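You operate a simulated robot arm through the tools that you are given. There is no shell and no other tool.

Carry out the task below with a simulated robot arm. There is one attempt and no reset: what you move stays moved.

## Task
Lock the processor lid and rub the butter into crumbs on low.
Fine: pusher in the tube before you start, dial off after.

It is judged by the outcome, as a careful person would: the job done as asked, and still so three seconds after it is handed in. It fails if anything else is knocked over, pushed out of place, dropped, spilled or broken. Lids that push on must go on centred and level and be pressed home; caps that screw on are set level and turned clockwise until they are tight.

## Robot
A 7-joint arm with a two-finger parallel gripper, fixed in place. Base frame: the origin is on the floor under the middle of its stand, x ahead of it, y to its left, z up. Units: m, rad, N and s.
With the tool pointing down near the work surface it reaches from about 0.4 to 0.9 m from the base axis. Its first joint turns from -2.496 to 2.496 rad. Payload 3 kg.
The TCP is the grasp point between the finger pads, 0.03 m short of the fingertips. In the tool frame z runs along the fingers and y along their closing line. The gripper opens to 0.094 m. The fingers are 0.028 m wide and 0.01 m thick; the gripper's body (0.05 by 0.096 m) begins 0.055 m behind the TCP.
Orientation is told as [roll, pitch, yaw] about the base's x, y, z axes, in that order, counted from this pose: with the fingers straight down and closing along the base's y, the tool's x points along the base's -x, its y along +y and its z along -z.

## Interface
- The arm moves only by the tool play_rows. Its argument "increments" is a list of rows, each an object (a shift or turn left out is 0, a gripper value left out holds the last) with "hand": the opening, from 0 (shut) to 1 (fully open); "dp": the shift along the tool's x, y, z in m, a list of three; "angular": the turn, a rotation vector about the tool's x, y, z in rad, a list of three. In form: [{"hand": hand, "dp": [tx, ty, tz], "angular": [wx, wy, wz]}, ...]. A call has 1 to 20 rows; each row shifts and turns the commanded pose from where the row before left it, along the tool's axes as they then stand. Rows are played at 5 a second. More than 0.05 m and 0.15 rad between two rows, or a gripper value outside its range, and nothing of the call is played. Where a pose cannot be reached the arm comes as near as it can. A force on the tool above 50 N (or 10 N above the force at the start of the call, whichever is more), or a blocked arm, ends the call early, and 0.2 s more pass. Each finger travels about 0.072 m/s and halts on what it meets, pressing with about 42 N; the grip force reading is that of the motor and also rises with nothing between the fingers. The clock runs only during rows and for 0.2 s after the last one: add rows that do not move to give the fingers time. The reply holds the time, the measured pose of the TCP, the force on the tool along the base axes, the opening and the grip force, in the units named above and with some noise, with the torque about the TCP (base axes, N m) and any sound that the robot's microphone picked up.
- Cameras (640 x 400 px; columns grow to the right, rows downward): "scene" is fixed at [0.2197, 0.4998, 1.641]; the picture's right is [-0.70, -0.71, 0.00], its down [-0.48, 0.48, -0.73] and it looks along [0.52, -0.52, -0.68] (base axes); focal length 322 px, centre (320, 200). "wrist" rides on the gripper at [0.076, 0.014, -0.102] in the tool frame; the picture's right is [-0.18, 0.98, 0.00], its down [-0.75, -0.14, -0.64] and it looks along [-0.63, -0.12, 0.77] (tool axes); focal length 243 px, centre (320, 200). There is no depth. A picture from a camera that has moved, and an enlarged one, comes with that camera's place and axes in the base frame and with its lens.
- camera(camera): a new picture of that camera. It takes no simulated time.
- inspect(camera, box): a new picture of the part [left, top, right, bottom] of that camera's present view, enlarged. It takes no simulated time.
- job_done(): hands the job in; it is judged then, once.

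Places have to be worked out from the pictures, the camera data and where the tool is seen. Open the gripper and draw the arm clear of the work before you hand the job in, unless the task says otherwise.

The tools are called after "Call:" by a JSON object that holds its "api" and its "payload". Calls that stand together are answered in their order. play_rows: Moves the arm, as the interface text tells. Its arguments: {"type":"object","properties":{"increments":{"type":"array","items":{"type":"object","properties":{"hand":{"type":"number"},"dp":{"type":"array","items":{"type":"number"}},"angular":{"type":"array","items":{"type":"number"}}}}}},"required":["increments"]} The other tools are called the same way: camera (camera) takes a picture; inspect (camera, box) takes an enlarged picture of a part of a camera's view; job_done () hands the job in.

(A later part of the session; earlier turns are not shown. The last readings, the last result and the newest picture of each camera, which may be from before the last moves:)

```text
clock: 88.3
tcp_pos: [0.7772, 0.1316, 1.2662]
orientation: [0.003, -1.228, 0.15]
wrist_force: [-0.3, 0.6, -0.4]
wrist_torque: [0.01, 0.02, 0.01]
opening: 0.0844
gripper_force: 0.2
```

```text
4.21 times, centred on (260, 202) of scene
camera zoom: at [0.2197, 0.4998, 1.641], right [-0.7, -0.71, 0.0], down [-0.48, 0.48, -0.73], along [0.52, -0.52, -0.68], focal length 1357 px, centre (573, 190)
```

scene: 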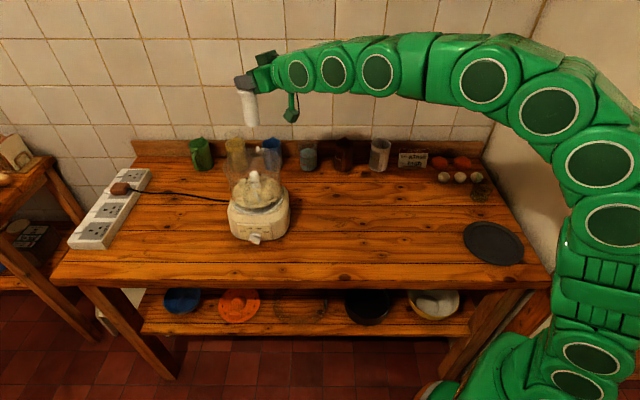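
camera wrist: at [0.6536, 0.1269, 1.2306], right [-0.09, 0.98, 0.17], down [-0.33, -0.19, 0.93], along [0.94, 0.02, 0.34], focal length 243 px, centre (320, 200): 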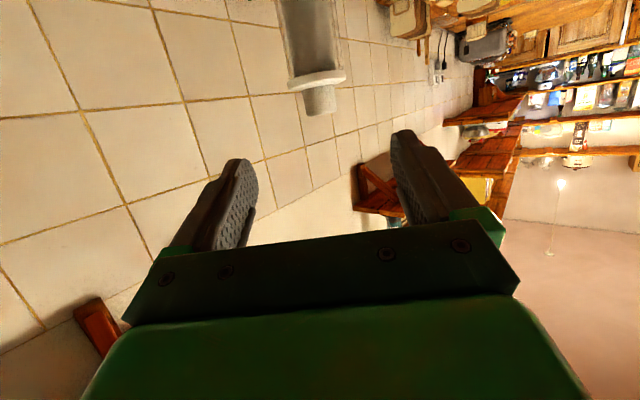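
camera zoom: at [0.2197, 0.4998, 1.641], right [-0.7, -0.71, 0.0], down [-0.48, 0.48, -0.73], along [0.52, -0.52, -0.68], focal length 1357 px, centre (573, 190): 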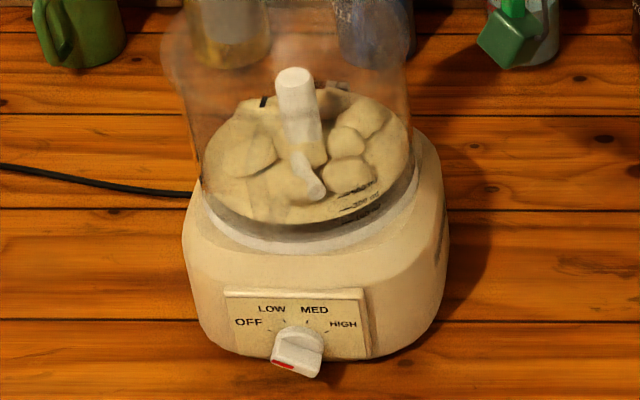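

Inserting the pusher nudged the lid back about 4°, so I need to snug it clockwise against the catch again. I'll regrip the tube below the flange from about 57° tilt, after checking alignment.

Call:
{"api": "play_rows", "payload": {"increments": [{"hand": 1.0, "angular": [-0.1103, 0, -0.0392]}, {"angular": [-0.1103, 0, -0.0392]}, {"angular": [0, 0.114, 0]}, {"angular": [0, 0.114, 0]}, {"dp": [0.0125, -0.0126, 0.0243]}, {"dp": [0.0125, -0.0126, 0.0243]}, {}, {}]}}

Call:
{"api": "inspect", "payload": {"camera": "wrist", "box": [200, 0, 440, 220]}}

Call:
{"api": "inspect", "payload": {"camera": "scene", "box": [220, 105, 300, 175]}}

```text
clock: 90.1
tcp_pos: [0.8111, 0.1185, 1.223]
orientation: [0.001, -1.001, 0.384]
wrist_force: [-0.1, -1.1, -0.4]
wrist_torque: [0.0, -0.01, 0.01]
opening: 0.0939
gripper_force: 0.0
```

```text
1.82 times, centred on (320, 110) of wrist
camera zoom: at [0.6873, 0.0835, 1.214], right [-0.28, 0.95, 0.16], down [-0.07, -0.18, 0.98], along [0.96, 0.26, 0.12], focal length 441 px, centre (320, 364)
```

zoom: 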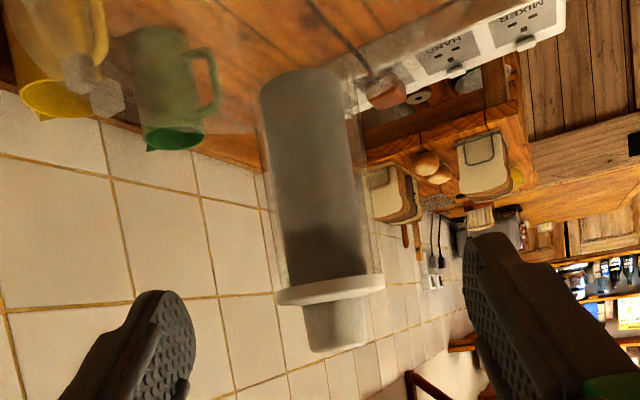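

```text
5.71 times, centred on (260, 140) of scene
camera zoom: at [0.2197, 0.4998, 1.641], right [-0.7, -0.71, 0.0], down [-0.48, 0.48, -0.73], along [0.52, -0.52, -0.68], focal length 1842 px, centre (663, 543)
```

zoom: 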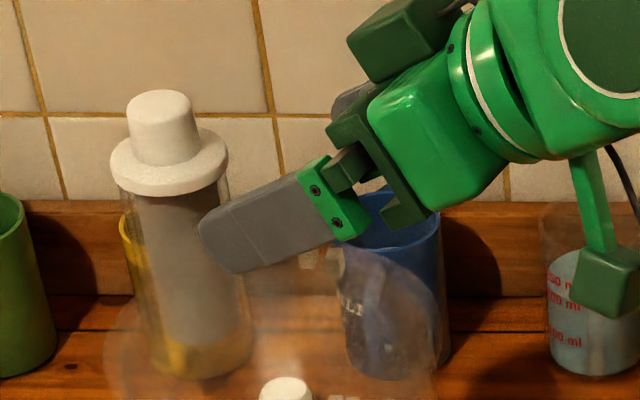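

The pusher and tube axis triangulates cleanly to (0.8894, 0.1488). I'll advance onto the tube below the flange.

Call:
{"api": "play_rows", "payload": {"increments": [{"dp": [0.0012, -0.0003, 0.026]}, {"dp": [0.0012, -0.0003, 0.026]}, {"dp": [0.0011, -0.0003, 0.026]}, {"dp": [0.0011, -0.0003, 0.026]}, {}, {}]}}

Call:
{"api": "inspect", "payload": {"camera": "wrist", "box": [140, 0, 440, 240]}}

Call:
{"api": "inspect", "payload": {"camera": "scene", "box": [220, 105, 300, 175]}}

```text
clock: 91.5
tcp_pos: [0.8901, 0.1488, 1.1643]
orientation: [0.002, -0.999, 0.387]
wrist_force: [0.5, 0.3, 0.3]
wrist_torque: [0.0, -0.01, 0.01]
opening: 0.094
gripper_force: 0.0
```

```text
1.67 times, centred on (290, 120) of wrist
camera zoom: at [0.7659, 0.1146, 1.1541], right [-0.28, 0.95, 0.16], down [-0.07, -0.18, 0.98], along [0.96, 0.26, 0.12], focal length 404 px, centre (370, 333)
```

zoom: 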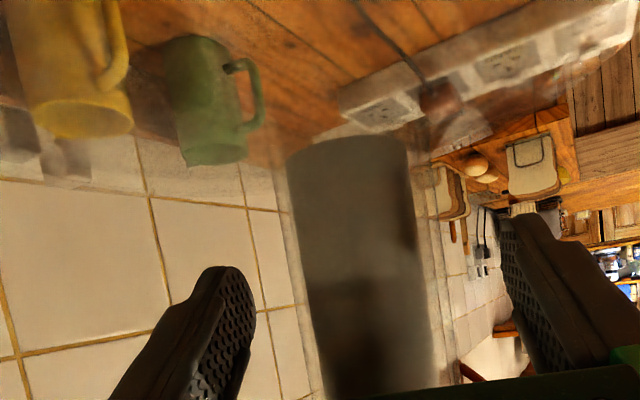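

```text
5.71 times, centred on (260, 140) of scene
camera zoom: at [0.2197, 0.4998, 1.641], right [-0.7, -0.71, 0.0], down [-0.48, 0.48, -0.73], along [0.52, -0.52, -0.68], focal length 1842 px, centre (663, 543)
```

zoom: 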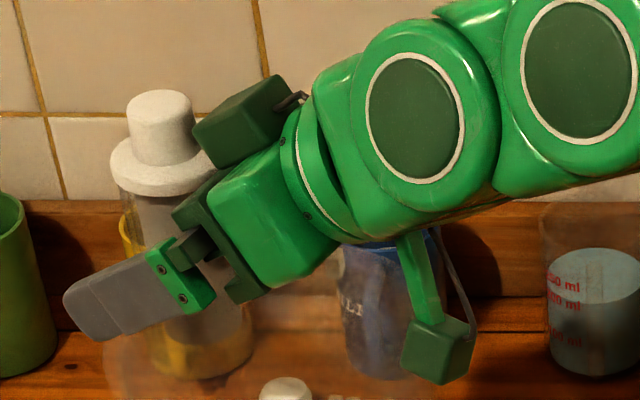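

Clear all round. I'll close on the tube.

Call:
{"api": "play_rows", "payload": {"increments": [{"hand": 0.68}, {"hand": 0.6}, {"hand": 0.3}, {}, {}]}}

Call:
{"api": "inspect", "payload": {"camera": "scene", "box": [250, 140, 280, 165]}}

Call:
{"api": "inspect", "payload": {"camera": "wrist", "box": [120, 30, 240, 130]}}

```text
clock: 92.7
tcp_pos: [0.8902, 0.1496, 1.1637]
orientation: [0.001, -1.002, 0.386]
wrist_force: [4.6, 4.5, 1.0]
wrist_torque: [-0.22, -0.1, -0.05]
opening: 0.0603
gripper_force: 41.8
```

```text
16.00 times, centred on (265, 152) of scene
camera zoom: at [0.2197, 0.4998, 1.641], right [-0.7, -0.71, 0.0], down [-0.48, 0.48, -0.73], along [0.52, -0.52, -0.68], focal length 5156 px, centre (1200, 960)
```

zoom: 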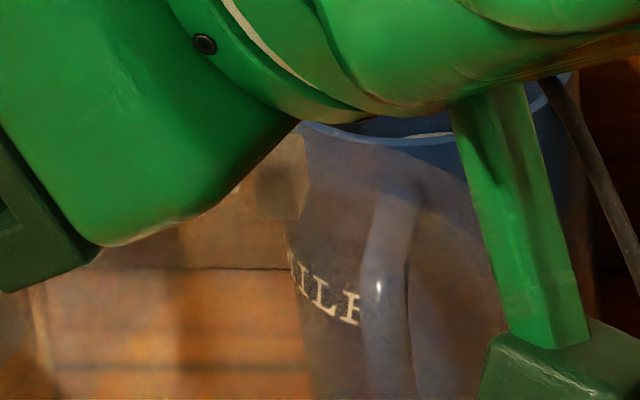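

```text
4.00 times, centred on (180, 80) of wrist
camera zoom: at [0.7659, 0.1147, 1.1542], right [-0.28, 0.95, 0.16], down [-0.07, -0.18, 0.98], along [0.96, 0.26, 0.12], focal length 970 px, centre (880, 680)
```

zoom: 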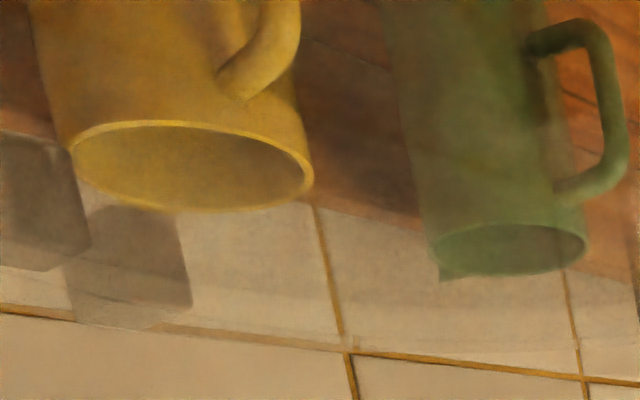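

The 0.0603 m reading means it's gripping corner to corner, which could slip the wrong way. I'll release, back off, turn the tool about 27° so the pads meet the flats, and regrip.

Call:
{"api": "play_rows", "payload": {"increments": [{"hand": 0.7}, {"hand": 1.0}, {}, {"dp": [0, 0, -0.026]}, {"dp": [0, 0, -0.026]}, {"dp": [0, 0, -0.026]}, {"dp": [0, 0, -0.026]}, {"angular": [0.0989, 0, 0.0634]}, {"angular": [0.0989, 0, 0.0634]}, {"angular": [0.0989, 0, 0.0634]}, {"angular": [0.0989, 0, 0.0634]}, {"dp": [0.0094, 0.0373, -0.0072]}, {}, {}]}}

Call:
{"api": "inspect", "payload": {"camera": "wrist", "box": [200, 0, 440, 220]}}

Call:
{"api": "inspect", "payload": {"camera": "scene", "box": [220, 105, 300, 175]}}

```text
clock: 95.7
tcp_pos: [0.8028, 0.1572, 1.2166]
orientation: [0.001, -0.999, -0.084]
wrist_force: [-0.8, -0.6, 0.3]
wrist_torque: [0.01, 0.0, 0.04]
opening: 0.0938
gripper_force: 0.0
```

```text
1.82 times, centred on (320, 110) of wrist
camera zoom: at [0.6772, 0.1824, 1.2085], right [0.18, 0.97, 0.16], down [-0.15, -0.13, 0.98], along [0.97, -0.2, 0.12], focal length 441 px, centre (320, 364)
```

zoom: 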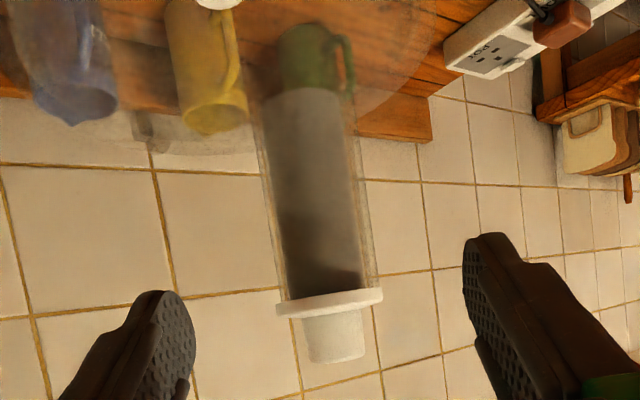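

```text
5.71 times, centred on (260, 140) of scene
camera zoom: at [0.2197, 0.4998, 1.641], right [-0.7, -0.71, 0.0], down [-0.48, 0.48, -0.73], along [0.52, -0.52, -0.68], focal length 1842 px, centre (663, 543)
```

zoom: 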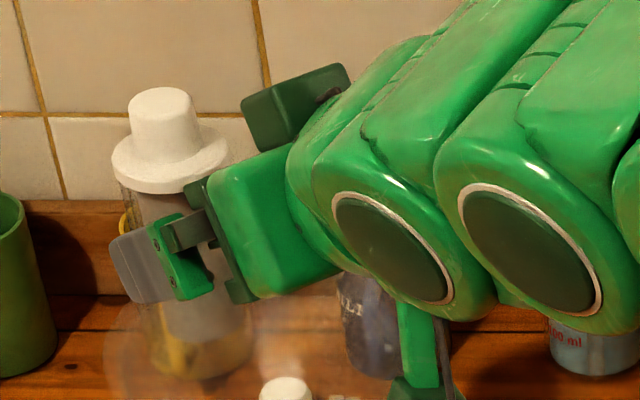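

Alignment predicts within a pixel. I'll advance and close on the tube again.

Call:
{"api": "play_rows", "payload": {"increments": [{"dp": [-0.0005, -0.0004, 0.026]}, {"dp": [-0.0004, -0.0004, 0.026]}, {"dp": [-0.0004, -0.0004, 0.026]}, {"dp": [-0.0004, -0.0004, 0.0247]}, {}, {"hand": 0.68}, {"hand": 0.6}, {"hand": 0.3}, {}, {}]}}

Call:
{"api": "inspect", "payload": {"camera": "scene", "box": [250, 140, 280, 165]}}

Call:
{"api": "inspect", "payload": {"camera": "wrist", "box": [140, 30, 300, 170]}}

```text
clock: 97.9
tcp_pos: [0.8869, 0.1478, 1.1605]
orientation: [0.001, -1.002, -0.087]
wrist_force: [0.9, 16.7, 6.2]
wrist_torque: [0.39, 0.1, -0.35]
opening: 0.0593
gripper_force: 42.0
```

```text
16.00 times, centred on (265, 152) of scene
camera zoom: at [0.2197, 0.4998, 1.641], right [-0.7, -0.71, 0.0], down [-0.48, 0.48, -0.73], along [0.52, -0.52, -0.68], focal length 5156 px, centre (1200, 960)
```

zoom: 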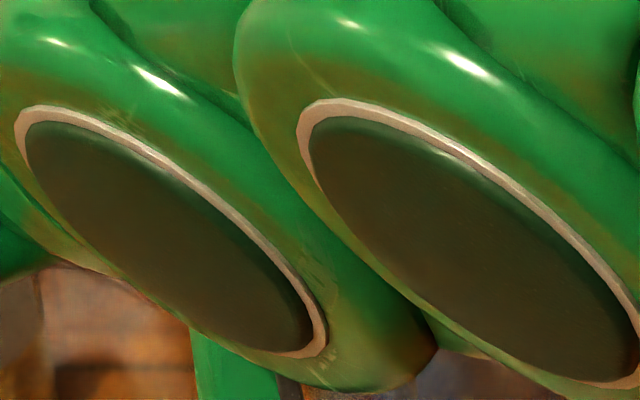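

```text
2.86 times, centred on (220, 100) of wrist
camera zoom: at [0.7602, 0.1723, 1.1523], right [0.18, 0.97, 0.16], down [-0.15, -0.13, 0.98], along [0.97, -0.2, 0.12], focal length 693 px, centre (606, 486)
```

zoom: 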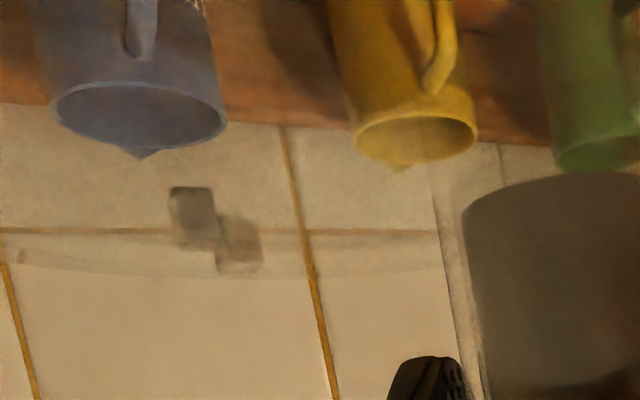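

The tab and catch look adjacent again in the wrist view. I'll zoom in on them.

Call:
{"api": "inspect", "payload": {"camera": "wrist", "box": [190, 85, 240, 135]}}

Call:
{"api": "inspect", "payload": {"camera": "scene", "box": [215, 155, 305, 250]}}

```text
8.00 times, centred on (215, 110) of wrist
camera zoom: at [0.7602, 0.1723, 1.1523], right [0.18, 0.97, 0.16], down [-0.15, -0.13, 0.98], along [0.97, -0.2, 0.12], focal length 1941 px, centre (1160, 920)
```

zoom: 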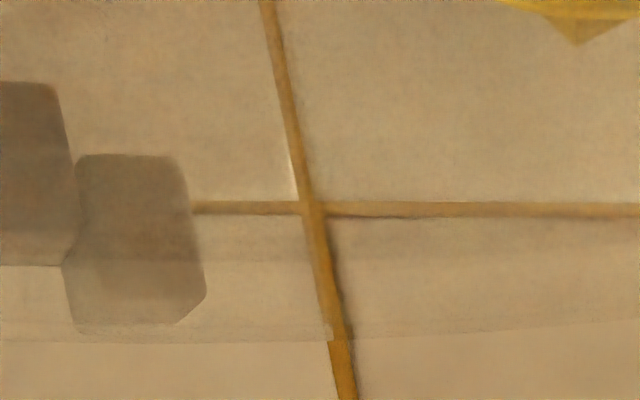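

```text
4.21 times, centred on (260, 202) of scene
camera zoom: at [0.2197, 0.4998, 1.641], right [-0.7, -0.71, 0.0], down [-0.48, 0.48, -0.73], along [0.52, -0.52, -0.68], focal length 1357 px, centre (573, 190)
```

zoom: 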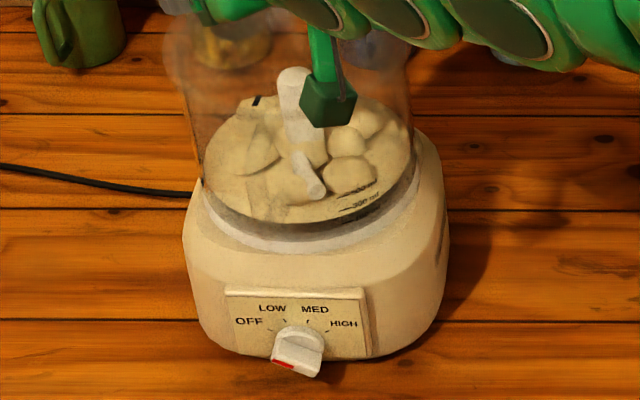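

They're touching edge to edge again. I'll add a small clockwise nudge to firm it up against the stop.

Call:
{"api": "play_rows", "payload": {"increments": [{"dp": [-0.0004, -0.0003, 0.0006], "angular": [0.0253, 0, 0.0162]}, {}]}}

Call:
{"api": "inspect", "payload": {"camera": "wrist", "box": [190, 85, 240, 135]}}

```text
clock: 98.5
tcp_pos: [0.886, 0.1478, 1.1607]
orientation: [0.0, -1.002, -0.115]
wrist_force: [1.0, 15.5, 5.9]
wrist_torque: [0.14, 0.04, -0.36]
opening: 0.0586
gripper_force: 41.8
```

```text
8.00 times, centred on (215, 110) of wrist
camera zoom: at [0.7616, 0.1754, 1.1525], right [0.21, 0.97, 0.16], down [-0.15, -0.13, 0.98], along [0.97, -0.23, 0.12], focal length 1941 px, centre (1160, 920)
```

zoom: 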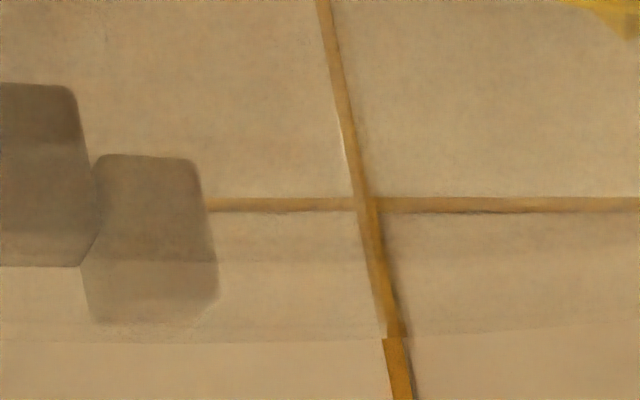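

The tab stays hard against the catch while the tool turned in the grip, so it's at its stop. I'll open and back off, then verify.

Call:
{"api": "play_rows", "payload": {"increments": [{"hand": 0.64}, {"hand": 0.68}, {"hand": 0.8}, {"hand": 1.0}, {}, {"dp": [0, 0, -0.026]}, {"dp": [0, 0, -0.026]}, {"dp": [0, 0, -0.026]}, {"dp": [0, 0, -0.026]}, {"dp": [0, 0, -0.03]}, {}]}}

Call:
{"api": "inspect", "payload": {"camera": "wrist", "box": [200, 20, 400, 220]}}

Call:
{"api": "inspect", "payload": {"camera": "scene", "box": [215, 105, 305, 250]}}

```text
clock: 100.9
tcp_pos: [0.7745, 0.1578, 1.2337]
orientation: [0.001, -0.999, -0.116]
wrist_force: [1.3, -0.8, -0.2]
wrist_torque: [-0.01, -0.02, -0.03]
opening: 0.094
gripper_force: 0.1
```

```text
2.00 times, centred on (300, 120) of wrist
camera zoom: at [0.6496, 0.1862, 1.2254], right [0.21, 0.97, 0.16], down [-0.15, -0.13, 0.98], along [0.97, -0.23, 0.12], focal length 485 px, centre (360, 360)
```

zoom: 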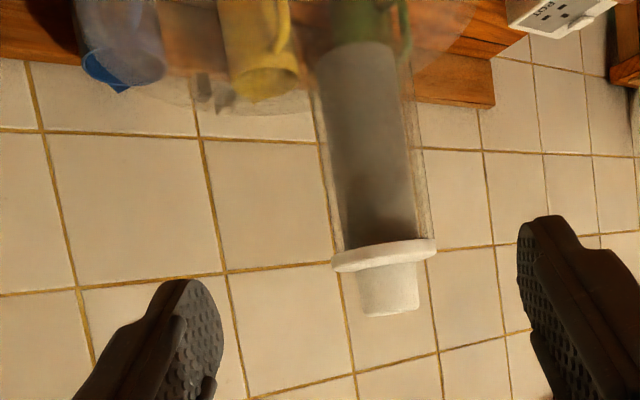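

```text
2.76 times, centred on (260, 178) of scene
camera zoom: at [0.2197, 0.4998, 1.641], right [-0.7, -0.71, 0.0], down [-0.48, 0.48, -0.73], along [0.52, -0.52, -0.68], focal length 889 px, centre (486, 262)
```

zoom: 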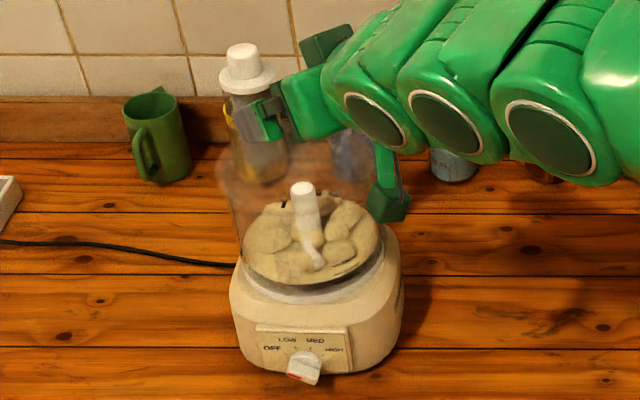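

The lid is locked with the pusher in. Next is the dial near (0.790, 0.203, 0.912). I'll bring the camera around to the front for a close look at the knob before touching it.

Call:
{"api": "play_rows", "payload": {"increments": [{"dp": [0.019, 0.0282, -0.014]}, {"dp": [0.019, 0.0282, -0.014]}, {"dp": [0.019, 0.0282, -0.014]}, {"dp": [0.019, 0.0282, -0.014]}, {"angular": [0.0976, 0, 0.0627]}, {"angular": [0.0976, 0, 0.0627]}, {"angular": [0.0976, 0, 0.0627]}, {"angular": [0.0976, 0, 0.0627]}, {"angular": [0, 0.1288, 0]}, {"angular": [0, 0.1288, 0]}, {"angular": [0, 0.1288, 0]}, {"angular": [0, 0.1288, 0]}, {"angular": [0, 0.1288, 0]}, {"angular": [0, 0.1288, 0]}, {}, {}]}}

Call:
{"api": "camera", "payload": {"camera": "wrist"}}

Call:
{"api": "inspect", "payload": {"camera": "scene", "box": [215, 105, 305, 250]}}

```text
clock: 104.3
tcp_pos: [0.7014, 0.2806, 1.1991]
orientation: [0.001, -0.227, -0.576]
wrist_force: [0.0, -0.2, 0.1]
wrist_torque: [-0.02, 0.0, 0.04]
opening: 0.094
gripper_force: 0.0
```

```text
taken
camera wrist: at [0.6277, 0.3454, 1.2831], right [0.69, 0.73, 0.04], down [0.42, -0.44, 0.79], along [0.59, -0.53, -0.61], focal length 243 px, centre (320, 200)
```

wrist: 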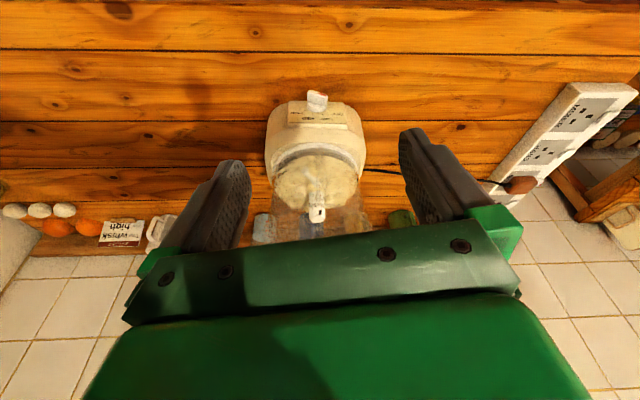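

```text
2.76 times, centred on (260, 178) of scene
camera zoom: at [0.2197, 0.4998, 1.641], right [-0.7, -0.71, 0.0], down [-0.48, 0.48, -0.73], along [0.52, -0.52, -0.68], focal length 889 px, centre (486, 262)
```

zoom: 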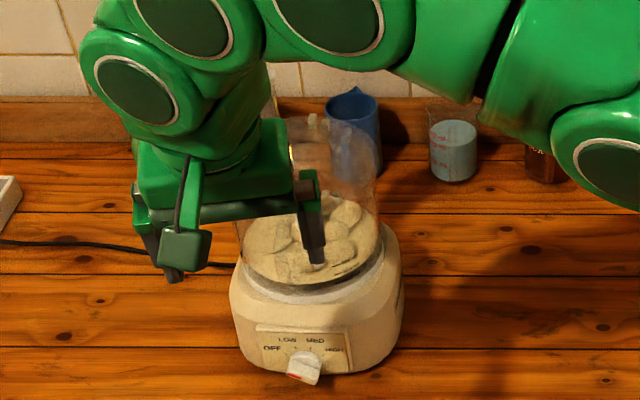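

The processor is squarely in view. I'll zoom in on the dial.

Call:
{"api": "inspect", "payload": {"camera": "wrist", "box": [280, 80, 360, 140]}}

Call:
{"api": "inspect", "payload": {"camera": "scene", "box": [235, 215, 280, 250]}}

Call:
{"api": "inspect", "payload": {"camera": "wrist", "box": [240, 120, 400, 250]}}

```text
6.67 times, centred on (320, 110) of wrist
camera zoom: at [0.6277, 0.3454, 1.2831], right [0.69, 0.73, 0.04], down [0.42, -0.44, 0.79], along [0.59, -0.53, -0.61], focal length 1618 px, centre (320, 800)
```

zoom: 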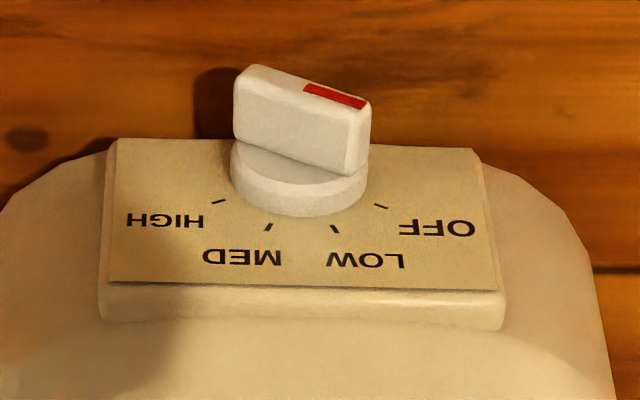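

```text
11.43 times, centred on (258, 232) of scene
camera zoom: at [0.2197, 0.4998, 1.641], right [-0.7, -0.71, 0.0], down [-0.48, 0.48, -0.73], along [0.52, -0.52, -0.68], focal length 3683 px, centre (1034, -171)
```

zoom: 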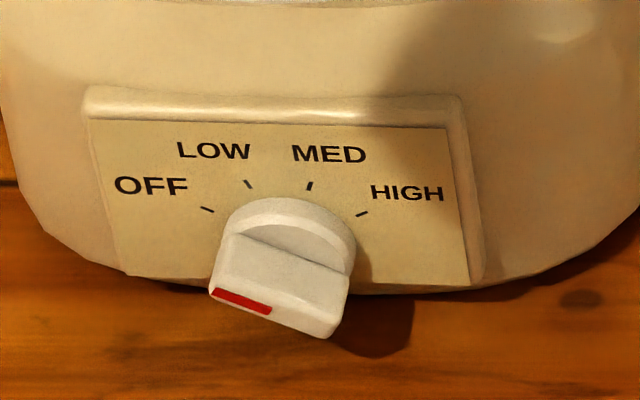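

```text
3.08 times, centred on (320, 185) of wrist
camera zoom: at [0.6277, 0.3454, 1.2831], right [0.69, 0.73, 0.04], down [0.42, -0.44, 0.79], along [0.59, -0.53, -0.61], focal length 746 px, centre (320, 246)
```

zoom: 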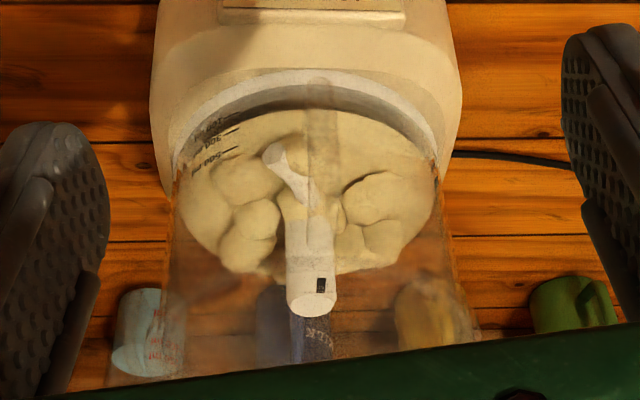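

The panel is vertical, and the tick marks work out at OFF 150°, LOW 110°, MED 70°, HIGH 30°, with the red end at OFF. So LOW is a 40° clockwise turn. First I'll re-verify the lid's tab against the catch.

Call:
{"api": "inspect", "payload": {"camera": "scene", "box": [250, 135, 285, 165]}}

Call:
{"api": "inspect", "payload": {"camera": "wrist", "box": [280, 170, 380, 240]}}

```text
13.33 times, centred on (268, 150) of scene
camera zoom: at [0.2197, 0.4998, 1.641], right [-0.7, -0.71, 0.0], down [-0.48, 0.48, -0.73], along [0.52, -0.52, -0.68], focal length 4297 px, centre (1020, 867)
```

zoom: 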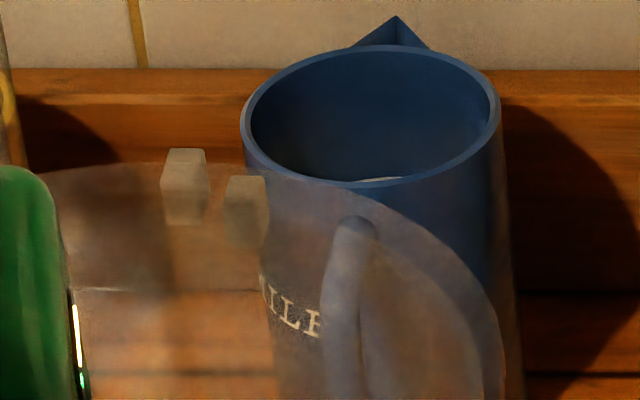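

```text
5.71 times, centred on (330, 205) of wrist
camera zoom: at [0.6277, 0.3454, 1.2831], right [0.69, 0.73, 0.04], down [0.42, -0.44, 0.79], along [0.59, -0.53, -0.61], focal length 1386 px, centre (263, 171)
```

zoom: 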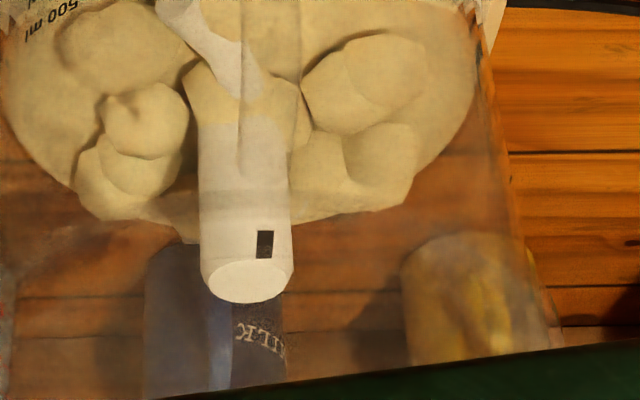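

The tab has sprung back about 3.5° from the stop since that off-angle release, so I'll redo it with the pads square to the tube's flats (tool at about -21°), as in the first release that held. Moving back to a pre-grasp.

Call:
{"api": "play_rows", "payload": {"increments": [{"angular": [0, -0.1288, 0]}, {"angular": [0, -0.1288, 0]}, {"angular": [0, -0.1288, 0]}, {"angular": [0, -0.1288, 0]}, {"angular": [0, -0.1288, 0]}, {"angular": [0, -0.129, 0]}, {"angular": [-0.0909, 0, -0.0584]}, {"angular": [-0.0909, 0, -0.0584]}, {"dp": [-0.0224, -0.0143, 0.0256]}, {"dp": [-0.0224, -0.0143, 0.0256]}, {"dp": [-0.0224, -0.0143, 0.0256]}, {"dp": [-0.0224, -0.0142, 0.0254]}, {}, {}]}}

Call:
{"api": "inspect", "payload": {"camera": "wrist", "box": [200, 0, 440, 220]}}

Call:
{"api": "inspect", "payload": {"camera": "scene", "box": [220, 105, 300, 175]}}

```text
clock: 107.3
tcp_pos: [0.8046, 0.1828, 1.2201]
orientation: [0.001, -1.0, -0.362]
wrist_force: [0.0, 0.1, 0.0]
wrist_torque: [-0.04, 0.01, 0.04]
opening: 0.094
gripper_force: 0.0
```

```text
1.82 times, centred on (320, 110) of wrist
camera zoom: at [0.6896, 0.2409, 1.211], right [0.44, 0.88, 0.16], down [-0.18, -0.09, 0.98], along [0.88, -0.46, 0.12], focal length 441 px, centre (320, 364)
```

zoom: 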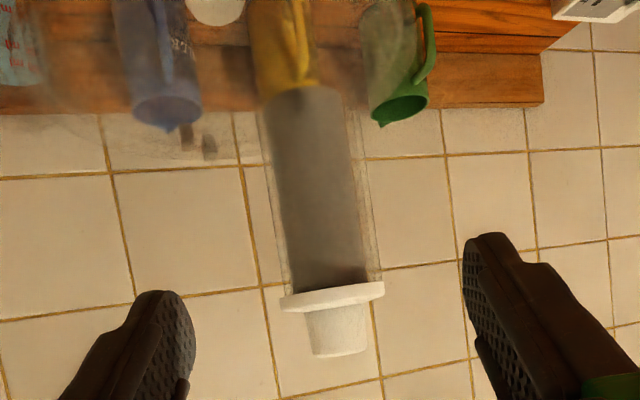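

```text
5.71 times, centred on (260, 140) of scene
camera zoom: at [0.2197, 0.4998, 1.641], right [-0.7, -0.71, 0.0], down [-0.48, 0.48, -0.73], along [0.52, -0.52, -0.68], focal length 1842 px, centre (663, 543)
```

zoom: 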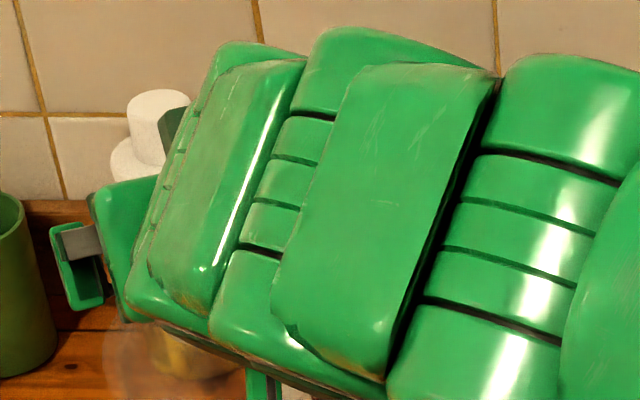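

Aligned within a millimetre. I'll advance, close and read the forces.

Call:
{"api": "play_rows", "payload": {"increments": [{"dp": [-0.0005, -0.0002, 0.027]}, {"dp": [-0.0005, -0.0002, 0.027]}, {"dp": [-0.0004, -0.0003, 0.027]}, {"dp": [-0.0004, -0.0002, 0.027]}, {}, {"hand": 0.68}, {"hand": 0.6}, {"hand": 0.3}, {}, {}]}}

Call:
{"api": "inspect", "payload": {"camera": "wrist", "box": [180, 60, 280, 150]}}

```text
clock: 109.5
tcp_pos: [0.8919, 0.145, 1.1641]
orientation: [0.005, -1.003, -0.364]
wrist_force: [2.4, 19.1, 9.0]
wrist_torque: [0.67, -0.07, -0.47]
opening: 0.054
gripper_force: 41.9
```

```text
4.44 times, centred on (230, 105) of wrist
camera zoom: at [0.7769, 0.205, 1.1562], right [0.44, 0.88, 0.16], down [-0.18, -0.09, 0.98], along [0.88, -0.46, 0.12], focal length 1078 px, centre (720, 622)
```

zoom: 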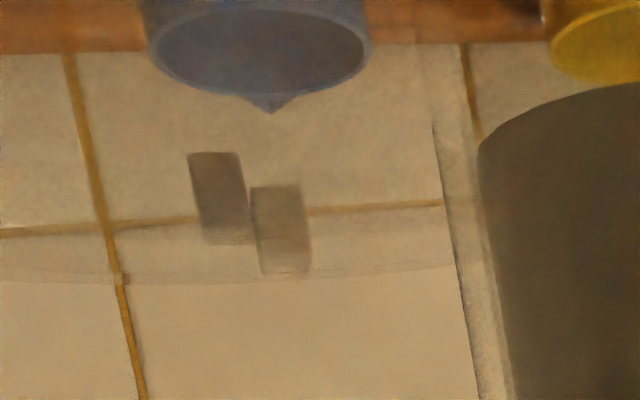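

This time it's flat on flat (0.054) and the tab is nearly against the catch, with 19 N sideways. I'll turn slightly clockwise while relieving the side load.

Call:
{"api": "play_rows", "payload": {"increments": [{"dp": [-0.0003, 0.0003, 0.0004], "angular": [0.0252, 0, 0.0162]}, {}]}}

Call:
{"api": "inspect", "payload": {"camera": "wrist", "box": [180, 60, 280, 150]}}

```text
clock: 110.1
tcp_pos: [0.8935, 0.1466, 1.1645]
orientation: [0.0, -1.001, -0.393]
wrist_force: [1.4, 17.7, 14.2]
wrist_torque: [0.06, 0.43, -0.31]
opening: 0.0538
gripper_force: 42.4
```

```text
4.44 times, centred on (230, 105) of wrist
camera zoom: at [0.7796, 0.2081, 1.156], right [0.47, 0.87, 0.16], down [-0.18, -0.08, 0.98], along [0.87, -0.49, 0.12], focal length 1078 px, centre (720, 622)
```

zoom: 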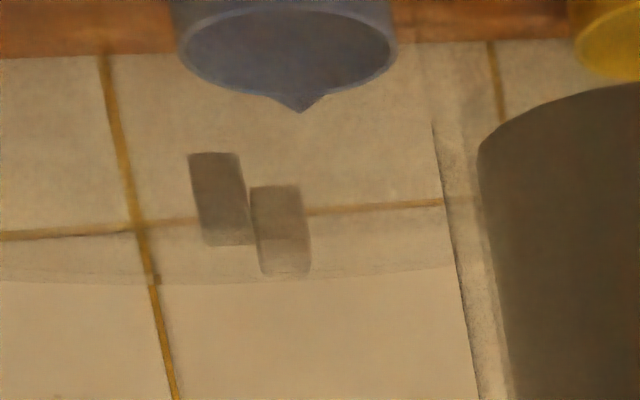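

The tab and catch now move together as one, so it's at the stop. I'll relieve the residual side and vertical loads before opening, watching that the gap doesn't reopen.

Call:
{"api": "play_rows", "payload": {"increments": [{"dp": [-0.00065, 0.00094, -0.00084]}, {}]}}

Call:
{"api": "inspect", "payload": {"camera": "wrist", "box": [180, 60, 280, 150]}}

```text
clock: 110.7
tcp_pos: [0.8937, 0.1464, 1.164]
orientation: [0.002, -0.999, -0.394]
wrist_force: [3.1, 9.2, 2.3]
wrist_torque: [-0.5, -0.05, 0.2]
opening: 0.054
gripper_force: 41.6
```

```text
4.44 times, centred on (230, 105) of wrist
camera zoom: at [0.7805, 0.2089, 1.1559], right [0.47, 0.87, 0.15], down [-0.18, -0.08, 0.98], along [0.87, -0.49, 0.12], focal length 1078 px, centre (720, 622)
```

zoom: 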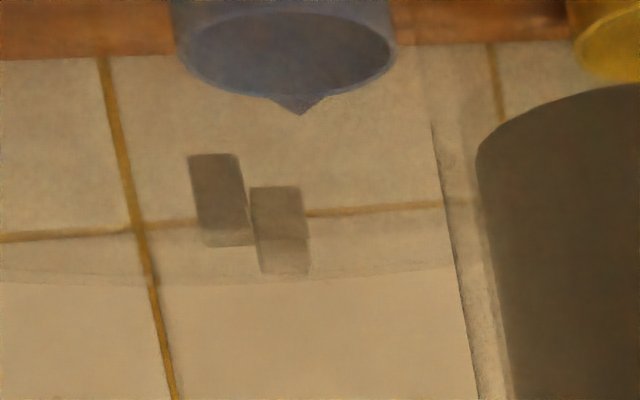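

Call:
{"api": "play_rows", "payload": {"increments": [{"dp": [-0.0002, 0.0009, -0.0002]}, {}]}}

Call:
{"api": "inspect", "payload": {"camera": "wrist", "box": [180, 60, 280, 150]}}

```text
clock: 111.3
tcp_pos: [0.8935, 0.1474, 1.1639]
orientation: [-0.002, -1.0, -0.394]
wrist_force: [8.9, 4.3, 1.1]
wrist_torque: [-0.4, -0.1, 0.18]
opening: 0.0543
gripper_force: 41.8
```

```text
4.44 times, centred on (230, 105) of wrist
camera zoom: at [0.7804, 0.209, 1.1559], right [0.47, 0.87, 0.16], down [-0.18, -0.08, 0.98], along [0.87, -0.49, 0.12], focal length 1078 px, centre (720, 622)
```

zoom: 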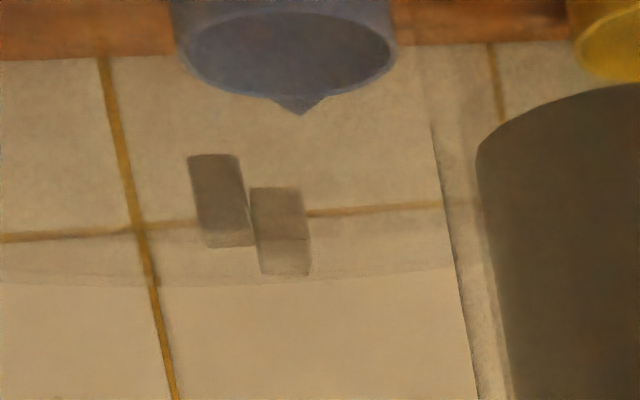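

Loads are small and the tab is still tight. I'll open without moving the arm and check the gap from this same view.

Call:
{"api": "play_rows", "payload": {"increments": [{"hand": 0.6}, {"hand": 0.66}, {"hand": 0.8}, {"hand": 1.0}, {}, {}]}}

Call:
{"api": "inspect", "payload": {"camera": "wrist", "box": [180, 60, 280, 150]}}

```text
clock: 112.7
tcp_pos: [0.8921, 0.1483, 1.1646]
orientation: [0.002, -1.0, -0.392]
wrist_force: [0.1, 0.4, 0.0]
wrist_torque: [0.02, -0.01, 0.0]
opening: 0.0941
gripper_force: 0.1
```

```text
4.44 times, centred on (230, 105) of wrist
camera zoom: at [0.7802, 0.2093, 1.1562], right [0.47, 0.87, 0.16], down [-0.18, -0.08, 0.98], along [0.87, -0.49, 0.12], focal length 1078 px, centre (720, 622)
```

zoom: 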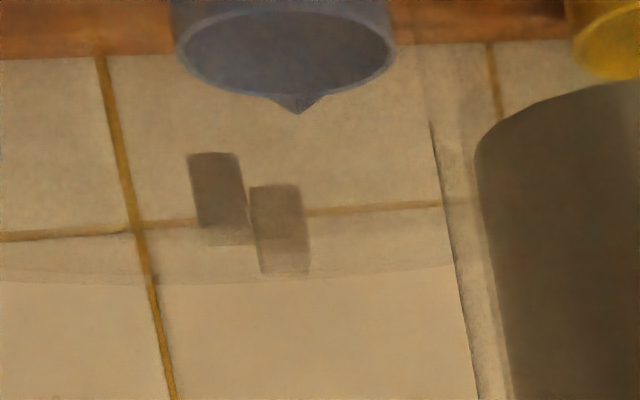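

The tab stayed put on opening. I'll retreat straight back and check once more.

Call:
{"api": "play_rows", "payload": {"increments": [{"dp": [0, 0, -0.02]}, {"dp": [0, 0, -0.025]}, {"dp": [0, 0, -0.03]}, {"dp": [0, 0, -0.03]}, {}]}}

Call:
{"api": "inspect", "payload": {"camera": "wrist", "box": [180, 20, 280, 110]}}

Call:
{"api": "inspect", "payload": {"camera": "wrist", "box": [160, 0, 440, 220]}}

```text
clock: 113.9
tcp_pos: [0.8134, 0.1812, 1.2198]
orientation: [0.001, -1.001, -0.394]
wrist_force: [0.5, 0.1, 0.6]
wrist_torque: [-0.01, -0.01, 0.0]
opening: 0.0942
gripper_force: 0.1
```

```text
4.44 times, centred on (230, 65) of wrist
camera zoom: at [0.6985, 0.2434, 1.2115], right [0.47, 0.87, 0.16], down [-0.18, -0.08, 0.98], along [0.87, -0.49, 0.12], focal length 1078 px, centre (720, 800)
```

zoom: 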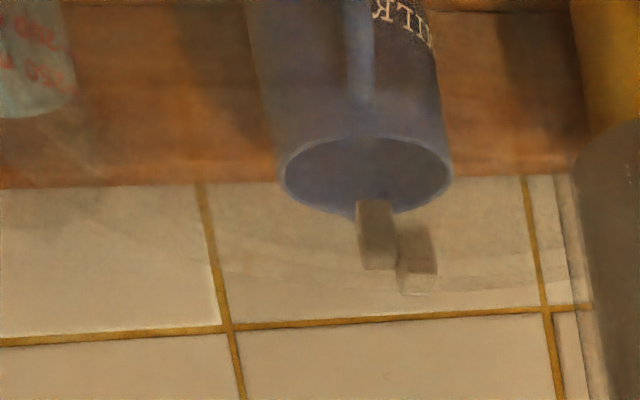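

```text
1.82 times, centred on (300, 110) of wrist
camera zoom: at [0.6985, 0.2434, 1.2115], right [0.47, 0.87, 0.16], down [-0.18, -0.08, 0.98], along [0.87, -0.49, 0.12], focal length 441 px, centre (356, 364)
```

zoom: 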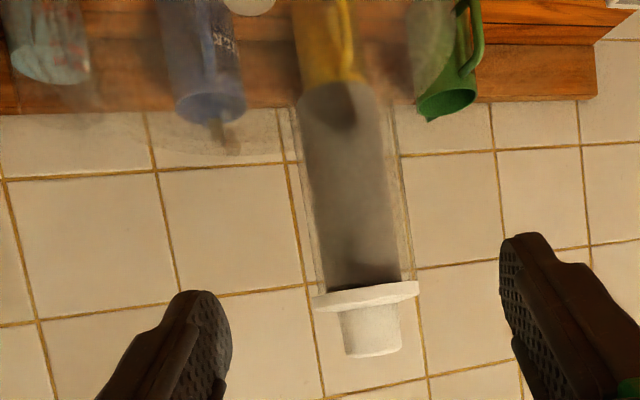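

Still tight after retreating. Now back around to the front of the dial.

Call:
{"api": "play_rows", "payload": {"increments": [{"dp": [0.0235, 0.0119, -0.0273]}, {"dp": [0.0235, 0.0119, -0.0273]}, {"dp": [0.0235, 0.0119, -0.0273]}, {"dp": [0.0234, 0.012, -0.0273]}, {"angular": [0.0766, 0, 0.0492]}, {"angular": [0.0766, 0, 0.0492]}, {"angular": [0, 0.1288, 0]}, {"angular": [0, 0.1288, 0]}, {"angular": [0, 0.1288, 0]}, {"angular": [0, 0.1288, 0]}, {"angular": [0, 0.1288, 0]}, {"angular": [0, 0.129, 0]}, {}, {}]}}

Call:
{"api": "inspect", "payload": {"camera": "scene", "box": [250, 135, 285, 165]}}

Call:
{"api": "inspect", "payload": {"camera": "wrist", "box": [280, 80, 360, 140]}}

Call:
{"api": "inspect", "payload": {"camera": "scene", "box": [215, 155, 305, 250]}}

```text
clock: 116.9
tcp_pos: [0.6971, 0.2805, 1.1991]
orientation: [0.002, -0.228, -0.575]
wrist_force: [0.9, -0.2, -0.1]
wrist_torque: [0.0, 0.01, 0.04]
opening: 0.0939
gripper_force: 0.1
```

```text
13.33 times, centred on (268, 150) of scene
camera zoom: at [0.2197, 0.4998, 1.641], right [-0.7, -0.71, 0.0], down [-0.48, 0.48, -0.73], along [0.52, -0.52, -0.68], focal length 4297 px, centre (1020, 867)
```

zoom: 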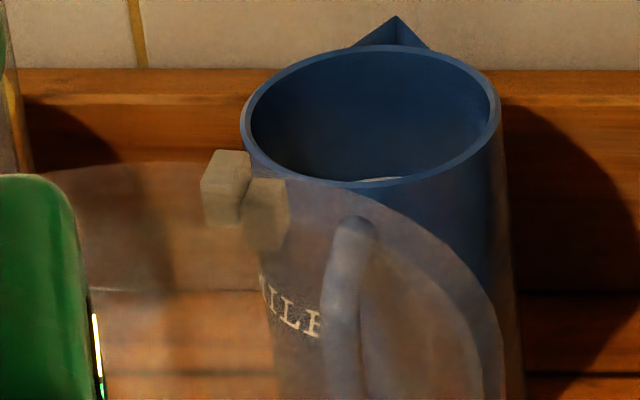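

```text
6.67 times, centred on (320, 110) of wrist
camera zoom: at [0.623, 0.345, 1.2836], right [0.68, 0.73, 0.04], down [0.42, -0.44, 0.8], along [0.6, -0.53, -0.6], focal length 1618 px, centre (320, 800)
```

zoom: 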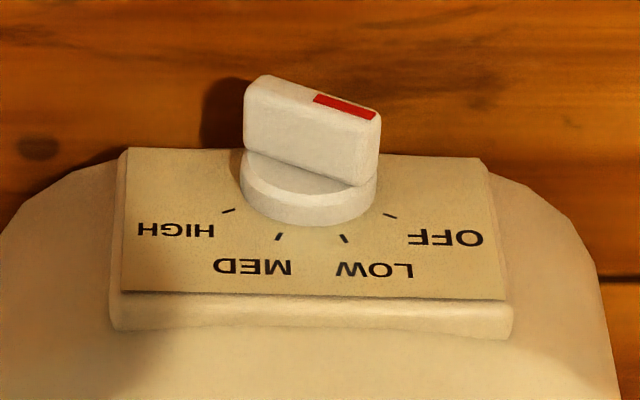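

```text
4.21 times, centred on (260, 202) of scene
camera zoom: at [0.2197, 0.4998, 1.641], right [-0.7, -0.71, 0.0], down [-0.48, 0.48, -0.73], along [0.52, -0.52, -0.68], focal length 1357 px, centre (573, 190)
```

zoom: 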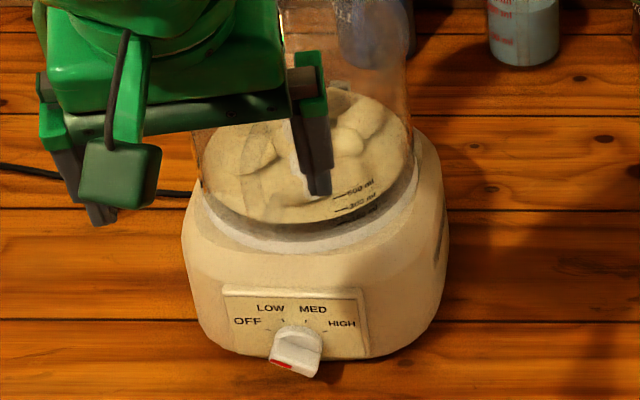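

The lid is firmly at its stop now. I'll take a fresh close-up of the dial to fix its exact position.

Call:
{"api": "inspect", "payload": {"camera": "scene", "box": [235, 215, 280, 250]}}

```text
11.43 times, centred on (258, 232) of scene
camera zoom: at [0.2197, 0.4998, 1.641], right [-0.7, -0.71, 0.0], down [-0.48, 0.48, -0.73], along [0.52, -0.52, -0.68], focal length 3683 px, centre (1034, -171)
```

zoom: 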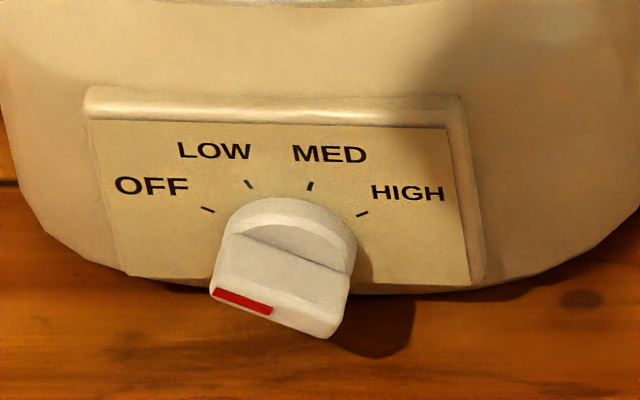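

The dial is unchanged since my measurement. Before lowering a finger beside it, I want to know where the bowl's transparent handle is on that side.

Call:
{"api": "inspect", "payload": {"camera": "wrist", "box": [330, 90, 430, 200]}}

Call:
{"api": "inspect", "payload": {"camera": "scene", "box": [222, 165, 262, 220]}}

Call:
{"api": "camera", "payload": {"camera": "wrist"}}

```text
3.64 times, centred on (380, 145) of wrist
camera zoom: at [0.623, 0.345, 1.2836], right [0.68, 0.73, 0.04], down [0.42, -0.44, 0.8], along [0.6, -0.53, -0.6], focal length 882 px, centre (102, 400)
```

zoom: 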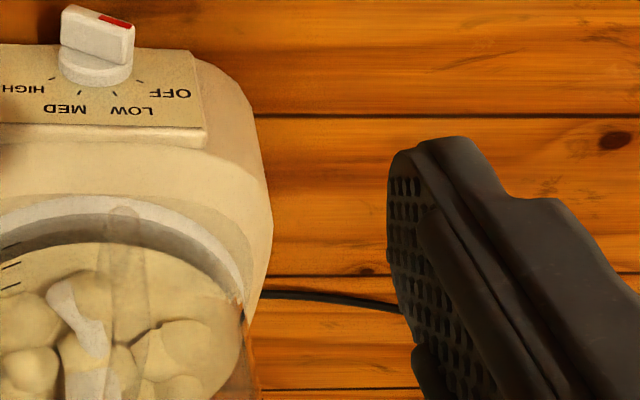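

```text
7.27 times, centred on (242, 192) of scene
camera zoom: at [0.2197, 0.4998, 1.641], right [-0.7, -0.71, 0.0], down [-0.48, 0.48, -0.73], along [0.52, -0.52, -0.68], focal length 2344 px, centre (887, 254)
```

zoom: 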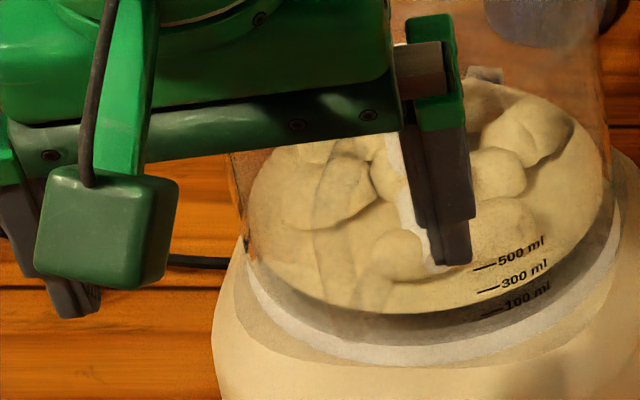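

```text
taken
camera wrist: at [0.623, 0.345, 1.2836], right [0.68, 0.73, 0.04], down [0.42, -0.44, 0.8], along [0.6, -0.53, -0.6], focal length 243 px, centre (320, 200)
```

wrist: 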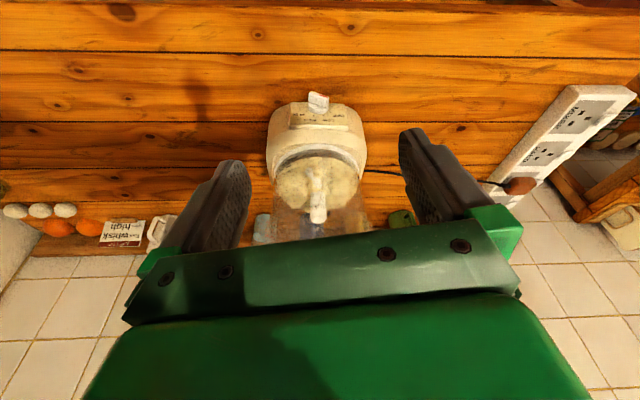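

The handle sits right above the dial, out to about 2 cm in front of the panel and above z 1.04. I'll tilt the tool 0.5 rad so the hand stays clear, close the fingers and come in from the front, beside the knob's red end.

Call:
{"api": "play_rows", "payload": {"increments": [{"hand": 0, "angular": [0.0279, 0, 0.1203]}, {"angular": [0.0279, 0, 0.1203]}, {"angular": [0, -0.136, 0]}, {"angular": [0, -0.136, 0]}, {"dp": [0.0129, 0.0142, 0.0355]}, {"dp": [0.0129, 0.0142, 0.0355]}, {"dp": [0.0129, 0.0142, 0.0355]}, {"dp": [0.0128, 0.0142, 0.0353]}, {}, {}]}}

Call:
{"api": "camera", "payload": {"camera": "wrist"}}

Call:
{"api": "inspect", "payload": {"camera": "scene", "box": [200, 180, 300, 270]}}

```text
clock: 119.1
tcp_pos: [0.7555, 0.3027, 1.0498]
orientation: [0.0, -0.498, -0.822]
wrist_force: [0.0, 0.1, 0.5]
wrist_torque: [0.02, 0.02, 0.01]
opening: 0.0002
gripper_force: 32.6
```

```text
taken
camera wrist: at [0.6856, 0.3979, 1.1029], right [0.83, 0.55, 0.09], down [0.14, -0.36, 0.92], along [0.54, -0.75, -0.37], focal length 243 px, centre (320, 200)
```

wrist: 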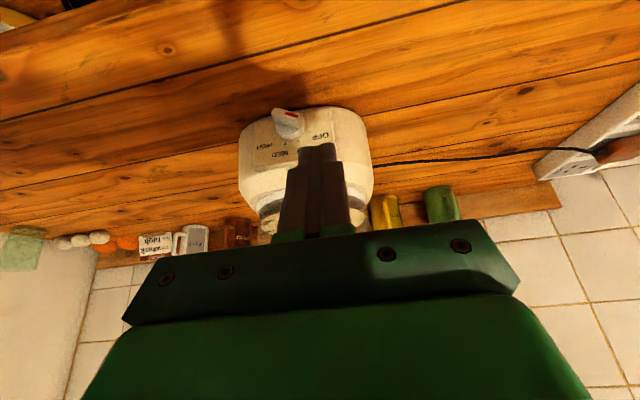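

```text
4.44 times, centred on (250, 225) of scene
camera zoom: at [0.2197, 0.4998, 1.641], right [-0.7, -0.71, 0.0], down [-0.48, 0.48, -0.73], along [0.52, -0.52, -0.68], focal length 1432 px, centre (631, 89)
```

zoom: 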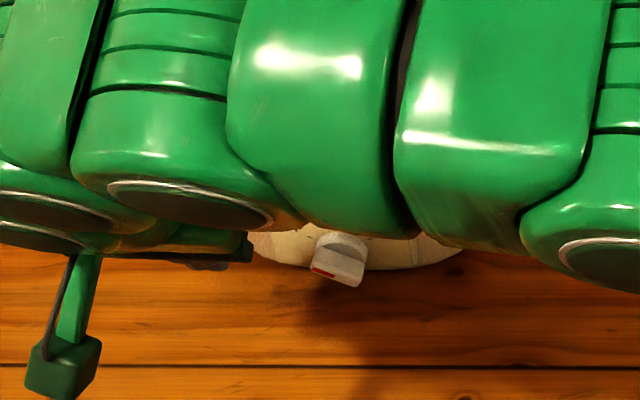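

Fingers are closed and the pose is clear. I'll lower in front of the counter edge to dial height.

Call:
{"api": "play_rows", "payload": {"increments": [{"dp": [0.0177, 0, 0.0324]}, {"dp": [0.0177, 0, 0.0324]}, {"dp": [0.0177, 0, 0.0324]}, {}, {}]}}

Call:
{"api": "camera", "payload": {"camera": "wrist"}}

Call:
{"api": "inspect", "payload": {"camera": "wrist", "box": [220, 40, 400, 180]}}

Call:
{"api": "inspect", "payload": {"camera": "scene", "box": [200, 180, 300, 270]}}

```text
clock: 120.3
tcp_pos: [0.7544, 0.3022, 0.9432]
orientation: [0.0, -0.499, -0.822]
wrist_force: [0.9, -0.9, 0.2]
wrist_torque: [0.0, 0.03, 0.02]
opening: 0.0
gripper_force: 33.4
```

```text
taken
camera wrist: at [0.6855, 0.3973, 0.9969], right [0.83, 0.55, 0.09], down [0.14, -0.36, 0.92], along [0.54, -0.76, -0.37], focal length 243 px, centre (320, 200)
```

wrist: 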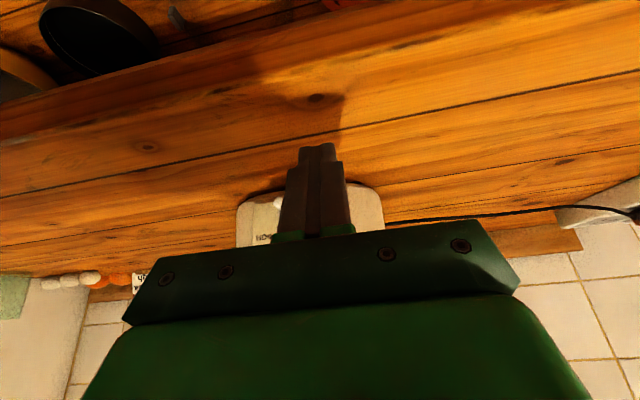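

```text
2.86 times, centred on (310, 110) of wrist
camera zoom: at [0.6855, 0.3973, 0.9969], right [0.83, 0.55, 0.09], down [0.14, -0.36, 0.92], along [0.54, -0.76, -0.37], focal length 693 px, centre (349, 457)
```

zoom: 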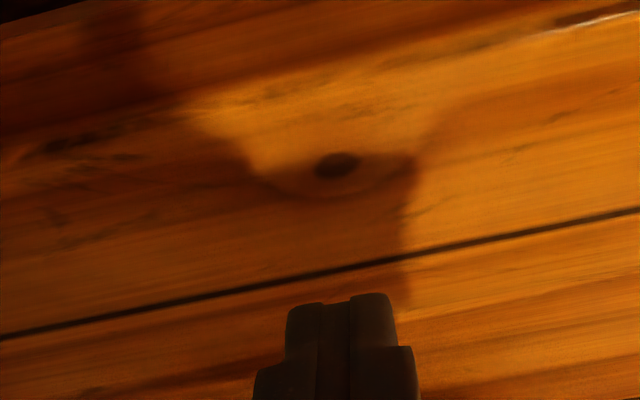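

```text
4.44 times, centred on (250, 225) of scene
camera zoom: at [0.2197, 0.4998, 1.641], right [-0.7, -0.71, 0.0], down [-0.48, 0.48, -0.73], along [0.52, -0.52, -0.68], focal length 1432 px, centre (631, 89)
```

zoom: 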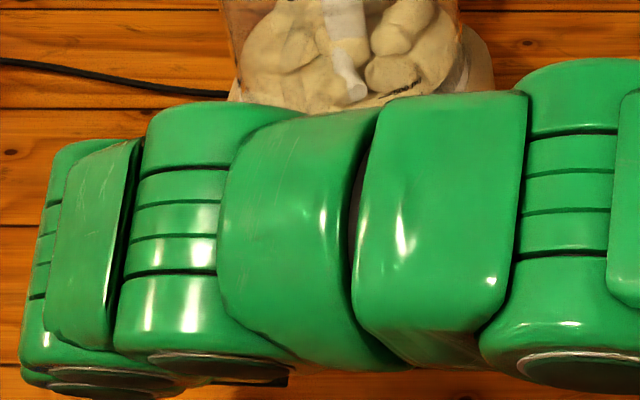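

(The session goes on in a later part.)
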